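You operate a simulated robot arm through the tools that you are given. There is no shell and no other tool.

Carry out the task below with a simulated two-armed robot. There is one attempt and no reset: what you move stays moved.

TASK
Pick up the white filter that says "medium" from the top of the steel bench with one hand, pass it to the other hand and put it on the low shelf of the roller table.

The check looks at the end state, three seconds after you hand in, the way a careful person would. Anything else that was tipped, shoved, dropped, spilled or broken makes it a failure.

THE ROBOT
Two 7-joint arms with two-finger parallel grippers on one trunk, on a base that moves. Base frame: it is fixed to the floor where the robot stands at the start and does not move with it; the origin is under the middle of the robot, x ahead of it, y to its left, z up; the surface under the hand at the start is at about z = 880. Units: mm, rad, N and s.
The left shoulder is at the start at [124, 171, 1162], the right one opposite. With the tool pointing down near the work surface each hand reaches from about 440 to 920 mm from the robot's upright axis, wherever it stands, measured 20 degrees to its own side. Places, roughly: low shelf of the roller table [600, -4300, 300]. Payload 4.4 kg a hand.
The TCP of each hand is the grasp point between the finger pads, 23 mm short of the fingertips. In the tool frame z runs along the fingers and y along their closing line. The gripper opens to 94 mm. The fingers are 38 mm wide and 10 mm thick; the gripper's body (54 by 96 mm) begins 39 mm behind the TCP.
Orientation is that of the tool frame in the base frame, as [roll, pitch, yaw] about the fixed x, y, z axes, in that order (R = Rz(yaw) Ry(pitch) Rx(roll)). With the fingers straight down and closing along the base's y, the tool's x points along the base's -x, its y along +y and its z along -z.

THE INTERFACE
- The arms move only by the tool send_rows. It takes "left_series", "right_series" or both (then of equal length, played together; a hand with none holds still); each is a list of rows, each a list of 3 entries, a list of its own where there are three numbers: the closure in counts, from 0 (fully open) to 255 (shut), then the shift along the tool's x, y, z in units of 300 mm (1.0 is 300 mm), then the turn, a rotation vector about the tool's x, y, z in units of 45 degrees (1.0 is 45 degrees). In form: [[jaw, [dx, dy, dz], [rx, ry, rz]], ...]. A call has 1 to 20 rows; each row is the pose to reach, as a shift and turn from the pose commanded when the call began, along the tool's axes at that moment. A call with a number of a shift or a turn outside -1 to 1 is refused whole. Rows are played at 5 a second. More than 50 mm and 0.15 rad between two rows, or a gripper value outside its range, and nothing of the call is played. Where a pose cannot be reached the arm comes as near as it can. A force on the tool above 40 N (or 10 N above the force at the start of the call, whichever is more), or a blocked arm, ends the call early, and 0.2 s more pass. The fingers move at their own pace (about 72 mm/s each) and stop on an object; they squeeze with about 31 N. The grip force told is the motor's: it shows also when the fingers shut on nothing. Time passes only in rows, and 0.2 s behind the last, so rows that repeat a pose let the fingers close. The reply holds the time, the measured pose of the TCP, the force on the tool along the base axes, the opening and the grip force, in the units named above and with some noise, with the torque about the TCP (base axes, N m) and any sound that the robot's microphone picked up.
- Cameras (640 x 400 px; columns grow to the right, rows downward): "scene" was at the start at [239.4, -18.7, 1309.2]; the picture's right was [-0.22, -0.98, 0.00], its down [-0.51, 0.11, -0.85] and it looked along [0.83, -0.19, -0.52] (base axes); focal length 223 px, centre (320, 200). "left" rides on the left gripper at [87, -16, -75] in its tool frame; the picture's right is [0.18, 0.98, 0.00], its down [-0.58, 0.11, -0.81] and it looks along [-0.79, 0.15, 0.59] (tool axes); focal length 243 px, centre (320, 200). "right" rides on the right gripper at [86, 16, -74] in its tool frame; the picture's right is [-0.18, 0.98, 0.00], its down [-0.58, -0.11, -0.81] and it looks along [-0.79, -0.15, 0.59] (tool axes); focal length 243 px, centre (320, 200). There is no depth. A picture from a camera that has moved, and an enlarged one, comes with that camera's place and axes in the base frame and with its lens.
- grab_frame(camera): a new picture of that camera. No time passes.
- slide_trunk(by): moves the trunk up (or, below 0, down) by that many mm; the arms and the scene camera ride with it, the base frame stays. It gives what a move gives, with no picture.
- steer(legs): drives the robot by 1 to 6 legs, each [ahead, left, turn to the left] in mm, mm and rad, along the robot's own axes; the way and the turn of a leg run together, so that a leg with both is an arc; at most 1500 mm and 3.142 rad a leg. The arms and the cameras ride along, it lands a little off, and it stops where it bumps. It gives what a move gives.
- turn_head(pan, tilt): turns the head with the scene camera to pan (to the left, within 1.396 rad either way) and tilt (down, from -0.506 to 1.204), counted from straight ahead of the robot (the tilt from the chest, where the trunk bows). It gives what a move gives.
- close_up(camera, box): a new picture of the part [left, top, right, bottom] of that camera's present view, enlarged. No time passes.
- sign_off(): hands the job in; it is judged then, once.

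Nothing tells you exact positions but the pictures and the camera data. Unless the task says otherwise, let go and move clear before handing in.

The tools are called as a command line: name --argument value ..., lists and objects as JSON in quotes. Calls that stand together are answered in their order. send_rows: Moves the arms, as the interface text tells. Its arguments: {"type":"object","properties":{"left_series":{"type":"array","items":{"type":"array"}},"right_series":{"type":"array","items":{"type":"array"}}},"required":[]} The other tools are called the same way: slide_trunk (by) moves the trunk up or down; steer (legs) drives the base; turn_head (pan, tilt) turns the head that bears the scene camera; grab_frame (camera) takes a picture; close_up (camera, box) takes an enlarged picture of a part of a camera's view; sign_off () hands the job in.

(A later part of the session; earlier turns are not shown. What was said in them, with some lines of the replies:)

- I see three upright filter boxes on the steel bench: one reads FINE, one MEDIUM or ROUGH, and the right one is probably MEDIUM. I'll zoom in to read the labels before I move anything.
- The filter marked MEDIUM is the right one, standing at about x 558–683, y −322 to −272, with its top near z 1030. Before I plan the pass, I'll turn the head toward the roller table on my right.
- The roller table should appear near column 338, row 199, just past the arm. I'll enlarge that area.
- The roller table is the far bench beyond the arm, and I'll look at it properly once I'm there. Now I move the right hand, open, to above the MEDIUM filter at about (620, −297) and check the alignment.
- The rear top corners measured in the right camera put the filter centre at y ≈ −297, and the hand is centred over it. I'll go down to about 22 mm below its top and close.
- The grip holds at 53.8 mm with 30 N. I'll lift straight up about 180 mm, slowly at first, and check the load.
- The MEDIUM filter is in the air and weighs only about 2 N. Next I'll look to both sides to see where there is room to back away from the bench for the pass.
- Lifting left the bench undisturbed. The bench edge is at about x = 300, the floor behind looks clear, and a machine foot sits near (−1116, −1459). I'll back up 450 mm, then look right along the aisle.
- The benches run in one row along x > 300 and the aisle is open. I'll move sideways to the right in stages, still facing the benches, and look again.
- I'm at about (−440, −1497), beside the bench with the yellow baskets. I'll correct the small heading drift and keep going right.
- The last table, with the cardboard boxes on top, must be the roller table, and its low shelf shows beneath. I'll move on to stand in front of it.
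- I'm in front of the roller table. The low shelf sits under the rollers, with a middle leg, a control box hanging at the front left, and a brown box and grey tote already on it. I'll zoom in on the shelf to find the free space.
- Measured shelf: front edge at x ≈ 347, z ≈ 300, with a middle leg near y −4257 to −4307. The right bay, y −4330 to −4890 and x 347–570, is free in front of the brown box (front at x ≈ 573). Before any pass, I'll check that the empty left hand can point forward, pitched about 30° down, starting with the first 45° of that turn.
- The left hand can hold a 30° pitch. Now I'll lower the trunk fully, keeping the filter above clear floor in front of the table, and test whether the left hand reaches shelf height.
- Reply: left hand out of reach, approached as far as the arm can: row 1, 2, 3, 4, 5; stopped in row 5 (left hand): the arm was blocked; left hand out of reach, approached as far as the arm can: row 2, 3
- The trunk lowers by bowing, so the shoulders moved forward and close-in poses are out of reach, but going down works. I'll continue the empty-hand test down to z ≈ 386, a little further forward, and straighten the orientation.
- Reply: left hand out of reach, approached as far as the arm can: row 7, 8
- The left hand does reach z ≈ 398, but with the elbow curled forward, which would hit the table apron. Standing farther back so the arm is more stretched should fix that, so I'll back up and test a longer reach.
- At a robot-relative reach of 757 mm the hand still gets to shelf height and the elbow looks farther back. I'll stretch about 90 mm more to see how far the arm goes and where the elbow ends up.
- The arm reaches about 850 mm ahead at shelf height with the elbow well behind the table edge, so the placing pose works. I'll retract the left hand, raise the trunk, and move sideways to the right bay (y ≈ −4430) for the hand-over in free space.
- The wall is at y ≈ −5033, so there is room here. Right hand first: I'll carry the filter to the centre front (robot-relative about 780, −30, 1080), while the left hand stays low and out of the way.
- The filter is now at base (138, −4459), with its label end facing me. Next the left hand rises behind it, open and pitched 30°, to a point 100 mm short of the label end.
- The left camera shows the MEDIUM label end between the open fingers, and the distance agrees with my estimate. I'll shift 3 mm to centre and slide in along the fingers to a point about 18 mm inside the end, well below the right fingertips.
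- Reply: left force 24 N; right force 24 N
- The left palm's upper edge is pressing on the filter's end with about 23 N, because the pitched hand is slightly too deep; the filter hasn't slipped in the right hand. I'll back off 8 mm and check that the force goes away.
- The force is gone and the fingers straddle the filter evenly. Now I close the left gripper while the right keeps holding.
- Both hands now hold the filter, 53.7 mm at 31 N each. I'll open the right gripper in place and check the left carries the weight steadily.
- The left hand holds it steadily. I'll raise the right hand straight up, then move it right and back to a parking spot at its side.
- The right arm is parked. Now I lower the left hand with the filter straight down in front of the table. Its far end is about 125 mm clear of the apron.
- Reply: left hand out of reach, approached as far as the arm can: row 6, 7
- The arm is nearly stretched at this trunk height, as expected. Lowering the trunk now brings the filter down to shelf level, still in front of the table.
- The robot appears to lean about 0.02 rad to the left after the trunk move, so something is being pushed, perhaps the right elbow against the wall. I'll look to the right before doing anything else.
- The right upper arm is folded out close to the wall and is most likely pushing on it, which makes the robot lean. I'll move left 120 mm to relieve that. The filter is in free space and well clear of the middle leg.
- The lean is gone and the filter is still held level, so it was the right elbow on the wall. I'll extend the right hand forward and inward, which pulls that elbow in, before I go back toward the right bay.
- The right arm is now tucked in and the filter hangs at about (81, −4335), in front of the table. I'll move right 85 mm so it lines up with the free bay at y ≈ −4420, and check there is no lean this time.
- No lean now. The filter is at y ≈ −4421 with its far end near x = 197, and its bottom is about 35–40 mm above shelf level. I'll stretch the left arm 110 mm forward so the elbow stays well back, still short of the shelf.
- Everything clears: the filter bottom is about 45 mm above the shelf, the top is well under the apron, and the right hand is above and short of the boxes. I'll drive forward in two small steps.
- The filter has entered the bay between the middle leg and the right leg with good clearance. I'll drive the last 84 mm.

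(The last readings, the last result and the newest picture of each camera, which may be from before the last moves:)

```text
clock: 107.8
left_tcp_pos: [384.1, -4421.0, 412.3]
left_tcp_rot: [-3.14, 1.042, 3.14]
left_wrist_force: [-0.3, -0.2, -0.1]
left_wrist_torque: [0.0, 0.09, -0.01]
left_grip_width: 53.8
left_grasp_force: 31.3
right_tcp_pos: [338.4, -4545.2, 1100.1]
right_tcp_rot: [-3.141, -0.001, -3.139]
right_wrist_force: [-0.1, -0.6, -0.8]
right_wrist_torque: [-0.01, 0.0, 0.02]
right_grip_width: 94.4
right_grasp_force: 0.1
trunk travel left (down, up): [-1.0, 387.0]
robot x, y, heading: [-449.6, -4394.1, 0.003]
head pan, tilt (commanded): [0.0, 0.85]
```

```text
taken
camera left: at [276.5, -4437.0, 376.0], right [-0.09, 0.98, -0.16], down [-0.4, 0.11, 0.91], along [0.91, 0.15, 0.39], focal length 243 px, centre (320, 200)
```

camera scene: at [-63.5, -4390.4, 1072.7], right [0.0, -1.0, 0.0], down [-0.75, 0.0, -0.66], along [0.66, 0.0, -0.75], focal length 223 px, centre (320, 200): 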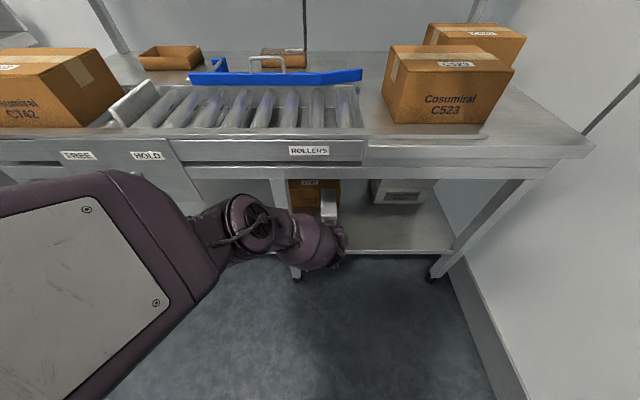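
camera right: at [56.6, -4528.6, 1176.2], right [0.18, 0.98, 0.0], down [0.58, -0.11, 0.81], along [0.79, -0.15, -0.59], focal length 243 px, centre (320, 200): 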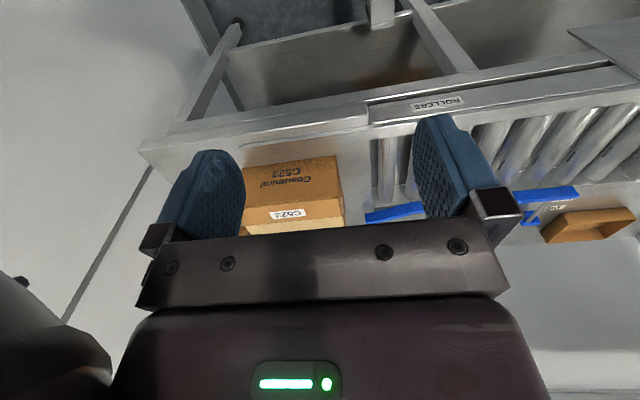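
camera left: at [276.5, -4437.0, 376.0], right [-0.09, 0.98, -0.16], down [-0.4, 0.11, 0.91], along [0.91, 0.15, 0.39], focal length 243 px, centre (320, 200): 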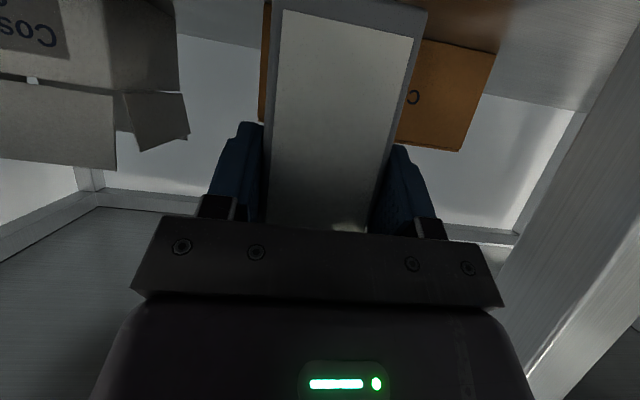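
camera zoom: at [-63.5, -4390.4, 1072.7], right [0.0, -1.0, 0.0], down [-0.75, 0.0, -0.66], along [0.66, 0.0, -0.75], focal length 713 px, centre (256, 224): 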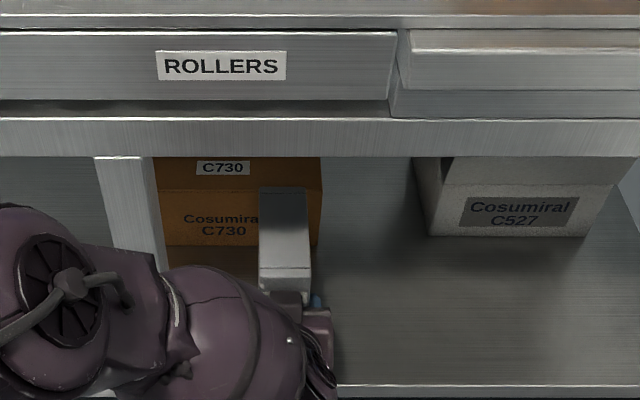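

The filter's far end is at x ≈ 500 and the brown box front at ≈ 576. The label end is only about 25 mm inside the shelf edge, so I'll nudge forward 15 mm more and then lower most of the way.

steer --legs '[[15, 0, 0]]'

send_rows --left_series '[[255, [0.0288, 0, 0.0168], [0, 0, 0]], [255, [0.0576, 0, 0.0336], [0, 0, 0]], [255, [0.0806, 0, 0.047], [0, 0, 0]], [255, [0.0921, 0, 0.0538], [0, 0, 0]], [255, [0.0921, 0, 0.0538], [0, 0, 0]]]'

close_up --camera "scene" --box '[240, 130, 440, 255]'

```text
clock: 108.6
left_tcp_pos: [398.9, -4420.4, 412.4]
left_tcp_rot: [3.141, 1.042, 3.141]
left_wrist_force: [-0.1, -0.1, 0.2]
left_wrist_torque: [0.03, 0.1, 0.0]
left_grip_width: 53.8
left_grasp_force: 31.4
right_tcp_pos: [354.6, -4543.7, 1100.7]
right_tcp_rot: [3.141, -0.004, 3.141]
right_wrist_force: [-0.2, 1.5, 0.1]
right_wrist_torque: [0.0, -0.01, -0.06]
right_grip_width: 94.1
right_grasp_force: 0.2
trunk travel left (down, up): [-1.0, 387.0]
robot x, y, heading: [-434.5, -4392.4, 0.003]
head pan, tilt (commanded): [0.0, 0.85]
```

```text
clock: 109.8
left_tcp_pos: [400.2, -4421.2, 380.9]
left_tcp_rot: [-3.14, 1.041, 3.141]
left_wrist_force: [-0.3, 0.0, -0.7]
left_wrist_torque: [0.02, 0.08, 0.01]
left_grip_width: 53.9
left_grasp_force: 31.1
right_tcp_pos: [353.6, -4543.7, 1101.3]
right_tcp_rot: [3.141, -0.002, -3.14]
right_wrist_force: [0.1, 0.0, -0.7]
right_wrist_torque: [-0.01, 0.0, 0.0]
right_grip_width: 94.1
right_grasp_force: 0.1
trunk travel left (down, up): [-1.0, 387.0]
robot x, y, heading: [-433.6, -4390.2, -0.002]
head pan, tilt (commanded): [0.0, 0.85]
```

```text
3.20 times, centred on (340, 192) of scene
camera zoom: at [-49.2, -4390.3, 1073.0], right [0.0, -1.0, 0.0], down [-0.75, 0.0, -0.66], along [0.66, 0.0, -0.75], focal length 713 px, centre (256, 224)
```

zoom: 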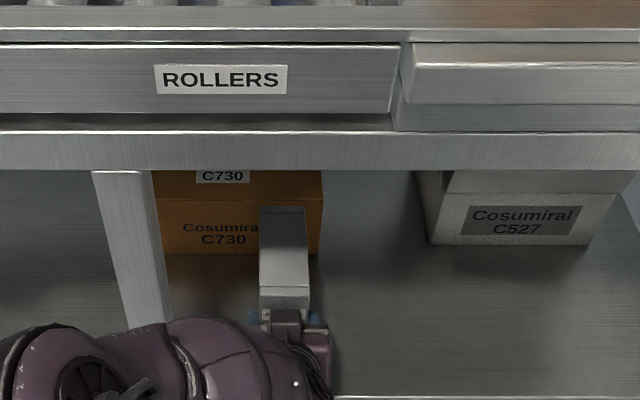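

No contact yet at z = 381, and I expect touchdown near 369. I'll lower a few millimetres at a time and watch the force.

send_rows --left_series '[[255, [0.0086, 0, 0.005], [0, 0, 0]], [255, [0.0173, 0, 0.0101], [0, 0, 0]], [255, [0.023, 0, 0.0134], [0, 0, 0]], [255, [0.023, 0, 0.0134], [0, 0, 0]]]'

```text
clock: 110.8
left_tcp_pos: [399.6, -4420.2, 373.5]
left_tcp_rot: [3.141, 1.042, 3.141]
left_wrist_force: [-0.2, 0.1, 1.1]
left_wrist_torque: [0.01, 0.08, 0.02]
left_grip_width: 53.6
left_grasp_force: 31.1
right_tcp_pos: [353.5, -4543.0, 1102.4]
right_tcp_rot: [3.141, 0.001, -3.141]
right_wrist_force: [0.6, -0.7, -0.7]
right_wrist_torque: [-0.05, 0.02, 0.04]
right_grip_width: 94.0
right_grasp_force: 0.0
trunk travel left (down, up): [-1.0, 387.0]
robot x, y, heading: [-436.9, -4389.4, 0.0]
head pan, tilt (commanded): [0.0, 0.85]
```

send_rows --left_series '[[255, [0.0058, 0, 0.0034], [0, 0, 0]], [255, [0.0115, 0, 0.0067], [0, 0, 0]], [255, [0.0115, 0, 0.0067], [0, 0, 0]]]'

```text
clock: 111.6
left_tcp_pos: [398.9, -4421.8, 372.5]
left_tcp_rot: [3.141, 1.046, 3.141]
left_wrist_force: [0.5, -1.7, 4.8]
left_wrist_torque: [-0.14, -0.74, -0.04]
left_grip_width: 53.6
left_grasp_force: 30.9
right_tcp_pos: [353.3, -4543.0, 1101.0]
right_tcp_rot: [3.14, 0.001, -3.14]
right_wrist_force: [-0.1, -0.7, 0.8]
right_wrist_torque: [0.01, -0.03, 0.0]
right_grip_width: 94.4
right_grasp_force: 0.1
trunk travel left (down, up): [-1.0, 387.0]
robot x, y, heading: [-434.6, -4392.4, 0.003]
head pan, tilt (commanded): [0.0, 0.85]
```

Touchdown: 4.8 N upward, with the far bottom edge touching first, so the filter is very slightly nose-down. I'll tip the hand up about 1° and ease down 1–2 mm so it sits flat before I let go.

send_rows --left_series '[[255, [0, 0, 0], [0, -0.0255, 0]], [255, [0.0043, 0, 0.0025], [0, -0.0255, 0]], [255, [0.0043, 0, 0.0025], [0, -0.0255, 0]]]'

close_up --camera "scene" --box '[280, 180, 380, 242]'

```text
clock: 112.4
left_tcp_pos: [397.9, -4419.5, 371.2]
left_tcp_rot: [-3.139, 1.064, 3.14]
left_wrist_force: [-1.1, -3.4, 6.9]
left_wrist_torque: [-0.1, 0.17, 0.07]
left_grip_width: 53.7
left_grasp_force: 31.4
left hand out of reach, approached as far as the arm can: row 2
right_tcp_pos: [353.1, -4543.8, 1101.8]
right_tcp_rot: [-3.141, 0.001, -3.14]
right_wrist_force: [-0.7, -0.7, 1.2]
right_wrist_torque: [0.03, 0.0, 0.02]
right_grip_width: 93.9
right_grasp_force: 0.1
trunk travel left (down, up): [-1.0, 387.0]
robot x, y, heading: [-433.7, -4395.3, 0.004]
head pan, tilt (commanded): [0.0, 0.85]
```

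```text
6.40 times, centred on (330, 211) of scene
camera zoom: at [-49.8, -4390.4, 1073.3], right [0.0, -1.0, 0.0], down [-0.75, 0.0, -0.66], along [0.66, 0.0, -0.75], focal length 1425 px, centre (256, 130)
```

zoom: 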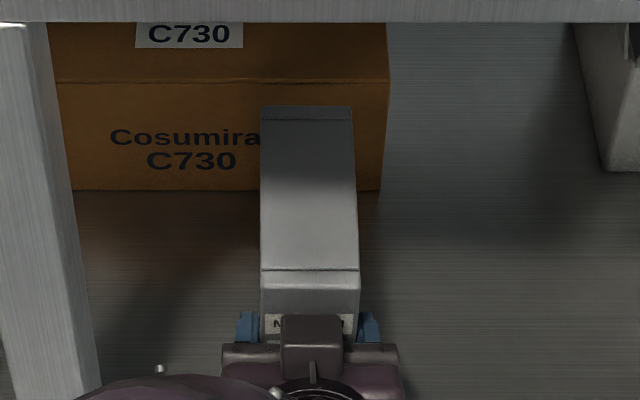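

The filter now sits essentially flat, with load spread along its base and about 5–7 N of contact. I'll open the left fingers gradually with the hand still.

send_rows --left_series '[[150, [0, 0, 0], [0, 0, 0]], [115, [0, 0, 0], [0, 0, 0]], [105, [0, 0, 0], [0, 0, 0]], [95, [0, 0, 0], [0, 0, 0]], [80, [0, 0, 0], [0, 0, 0]], [50, [0, 0, 0], [0, 0, 0]], [0, [0, 0, 0], [0, 0, 0]], [0, [0, 0, 0], [0, 0, 0]], [0, [0, 0, 0], [0, 0, 0]]]'

close_up --camera "scene" --box '[280, 180, 380, 242]'

grab_frame --camera "left"

```text
clock: 114.4
left_tcp_pos: [398.5, -4419.5, 372.4]
left_tcp_rot: [-3.141, 1.064, 3.139]
left_wrist_force: [0.2, -0.2, 0.5]
left_wrist_torque: [-0.03, -0.01, 0.0]
left_grip_width: 94.0
left_grasp_force: 0.1
right_tcp_pos: [353.5, -4543.5, 1101.2]
right_tcp_rot: [3.141, 0.0, -3.138]
right_wrist_force: [0.0, 0.1, -0.4]
right_wrist_torque: [0.0, 0.02, -0.02]
right_grip_width: 93.9
right_grasp_force: 0.0
trunk travel left (down, up): [-1.0, 387.0]
robot x, y, heading: [-431.9, -4388.8, 0.005]
head pan, tilt (commanded): [0.0, 0.85]
```

```text
6.40 times, centred on (330, 211) of scene
camera zoom: at [-49.3, -4390.3, 1073.0], right [0.0, -1.0, 0.0], down [-0.75, 0.0, -0.66], along [0.66, 0.0, -0.75], focal length 1425 px, centre (256, 130)
```

zoom: 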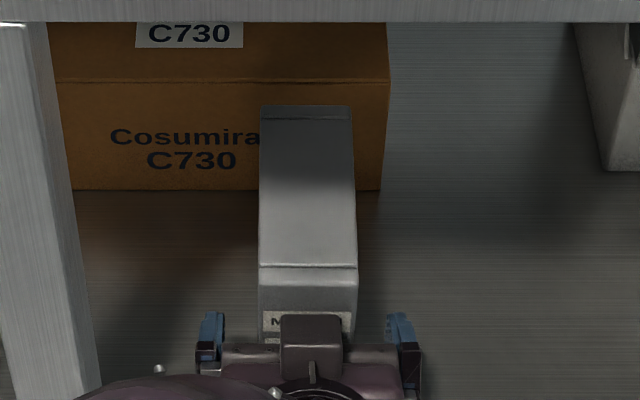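

```text
taken
camera left: at [291.3, -4435.9, 331.8], right [-0.09, 0.98, -0.16], down [-0.42, 0.11, 0.9], along [0.9, 0.15, 0.4], focal length 243 px, centre (320, 200)
```

left: 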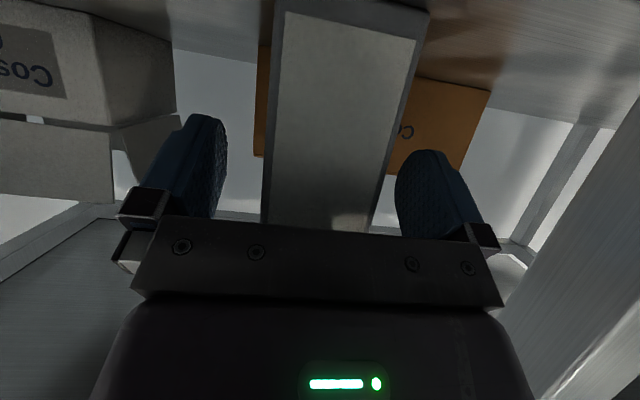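

The filter stands upright on the shelf by itself and the fingers are clear on both sides. I'll pull the left hand straight back along its own axis, then check.

send_rows --left_series '[[0, [0, 0, -0.04], [0, 0, 0]], [0, [0, 0, -0.1], [0, 0, 0]], [0, [0, 0, -0.18], [0, 0, 0]], [0, [0, 0, -0.26], [0, 0, 0]], [0, [0, 0, -0.26], [0, 0, 0]]]'

grab_frame --camera "left"

close_up --camera "scene" --box '[240, 130, 440, 255]'

```text
clock: 115.6
left_tcp_pos: [330.3, -4419.9, 404.8]
left_tcp_rot: [-3.141, 1.062, 3.14]
left_wrist_force: [0.6, 0.5, 0.6]
left_wrist_torque: [-0.02, 0.02, 0.02]
left_grip_width: 94.0
left_grasp_force: 0.0
right_tcp_pos: [354.5, -4543.4, 1101.1]
right_tcp_rot: [3.141, 0.0, -3.141]
right_wrist_force: [-0.6, -0.7, 0.8]
right_wrist_torque: [0.02, 0.0, -0.02]
right_grip_width: 94.0
right_grasp_force: 0.1
trunk travel left (down, up): [-1.0, 387.0]
robot x, y, heading: [-431.3, -4394.5, 0.001]
head pan, tilt (commanded): [0.0, 0.85]
```

```text
taken
camera left: at [223.6, -4436.5, 366.6], right [-0.09, 0.98, -0.16], down [-0.42, 0.11, 0.9], along [0.9, 0.15, 0.4], focal length 243 px, centre (320, 200)
```

left: 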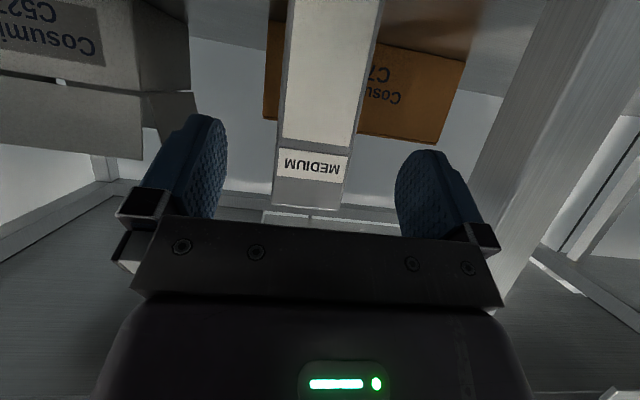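

```text
3.20 times, centred on (340, 192) of scene
camera zoom: at [-49.3, -4390.3, 1073.0], right [0.0, -1.0, 0.0], down [-0.75, 0.0, -0.66], along [0.66, 0.0, -0.75], focal length 713 px, centre (256, 224)
```

zoom: 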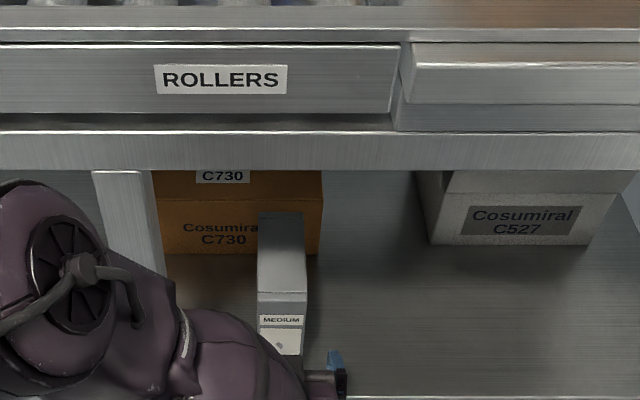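

The filter stands upright on its own with the hand free. Now I'll drive straight back to clear the table and look at the result from a distance.

steer --legs '[[-350, 0, 0]]'

grab_frame --camera "scene"

close_up --camera "scene" --box '[240, 110, 440, 235]'

grab_frame --camera "left"

```text
clock: 117.8
left_tcp_pos: [-20.2, -4421.7, 405.8]
left_tcp_rot: [-3.141, 1.062, 3.138]
left_wrist_force: [-0.4, 0.4, 0.4]
left_wrist_torque: [-0.03, 0.02, -0.01]
left_grip_width: 94.1
left_grasp_force: 0.2
right_tcp_pos: [2.6, -4545.6, 1102.3]
right_tcp_rot: [-3.142, 0.0, 3.141]
right_wrist_force: [0.1, 0.0, -0.4]
right_wrist_torque: [-0.02, -0.02, 0.01]
right_grip_width: 93.8
right_grasp_force: 0.0
trunk travel left (down, up): [-1.0, 387.0]
robot x, y, heading: [-781.8, -4393.0, 0.001]
head pan, tilt (commanded): [0.0, 0.85]
```

```text
taken
camera scene: at [-400.1, -4391.1, 1073.2], right [0.0, -1.0, 0.0], down [-0.75, 0.0, -0.66], along [0.66, 0.0, -0.75], focal length 223 px, centre (320, 200)
```

scene: 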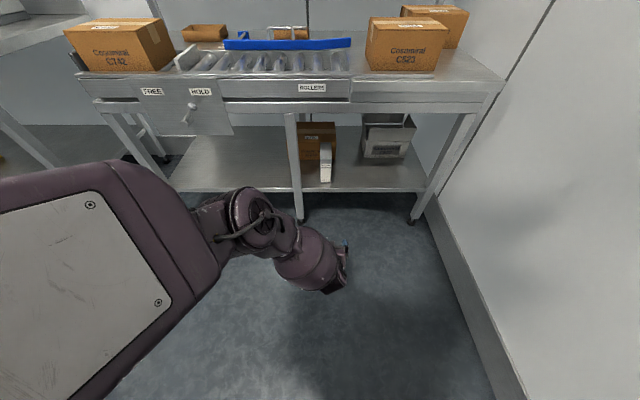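

```text
3.20 times, centred on (340, 172) of scene
camera zoom: at [-400.1, -4391.1, 1073.2], right [0.0, -1.0, 0.0], down [-0.75, 0.0, -0.66], along [0.66, 0.0, -0.75], focal length 713 px, centre (256, 288)
```

zoom: 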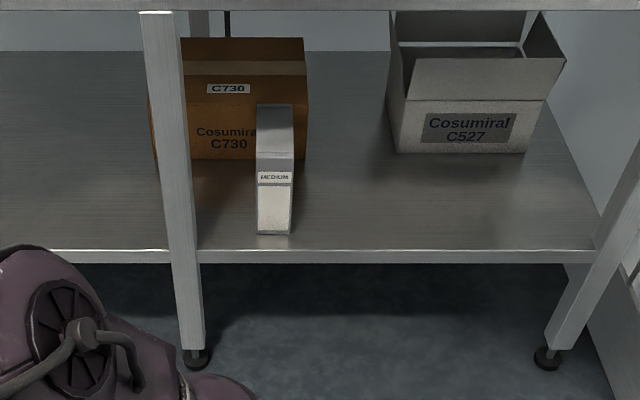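

```text
taken
camera left: at [-126.9, -4437.9, 366.8], right [-0.09, 0.98, -0.16], down [-0.42, 0.11, 0.9], along [0.9, 0.15, 0.4], focal length 243 px, centre (320, 200)
```

left: 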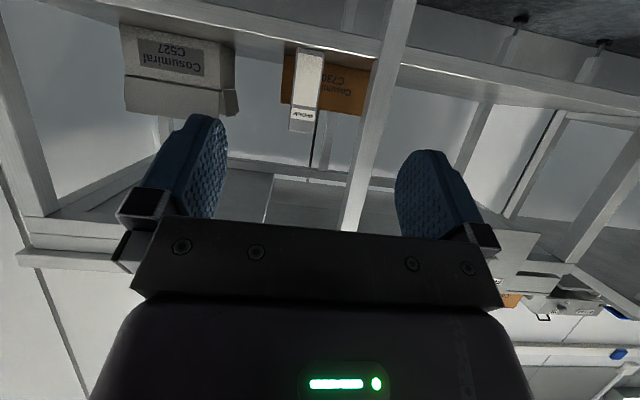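

The MEDIUM filter stands upright on the low shelf of the roller table, inside the front edge and clear of the boxes. Both hands are empty and away from the table, and nothing else there looks disturbed, so I'm handing in.

sign_off

```text
The job is handed in.
```

The filter marked MEDIUM is standing upright on the low shelf of the roller table. I picked it up from the steel bench with the right hand, passed it to the left hand, and the left hand set it down. It sits in the right-hand bay, inside the front edge and clear of the two boxes on the shelf.

- **Wall contact:** while I was lowering the trunk near the roller table, the robot leaned slightly to the left, most likely because the right elbow was pushing on the side wall. The lean went away when I moved left. The filter stayed in the grip, and I saw no sign of damage.
- **Other objects:** I did not see anything else tipped or moved on the roller table or its shelf. I did not go back to the steel bench for a last look. It was undisturbed when I lifted the filter off, and both hands were above the other filters when I backed away.

Both hands are open and clear of the table. The job is handed in, but I was not told the result of the check.
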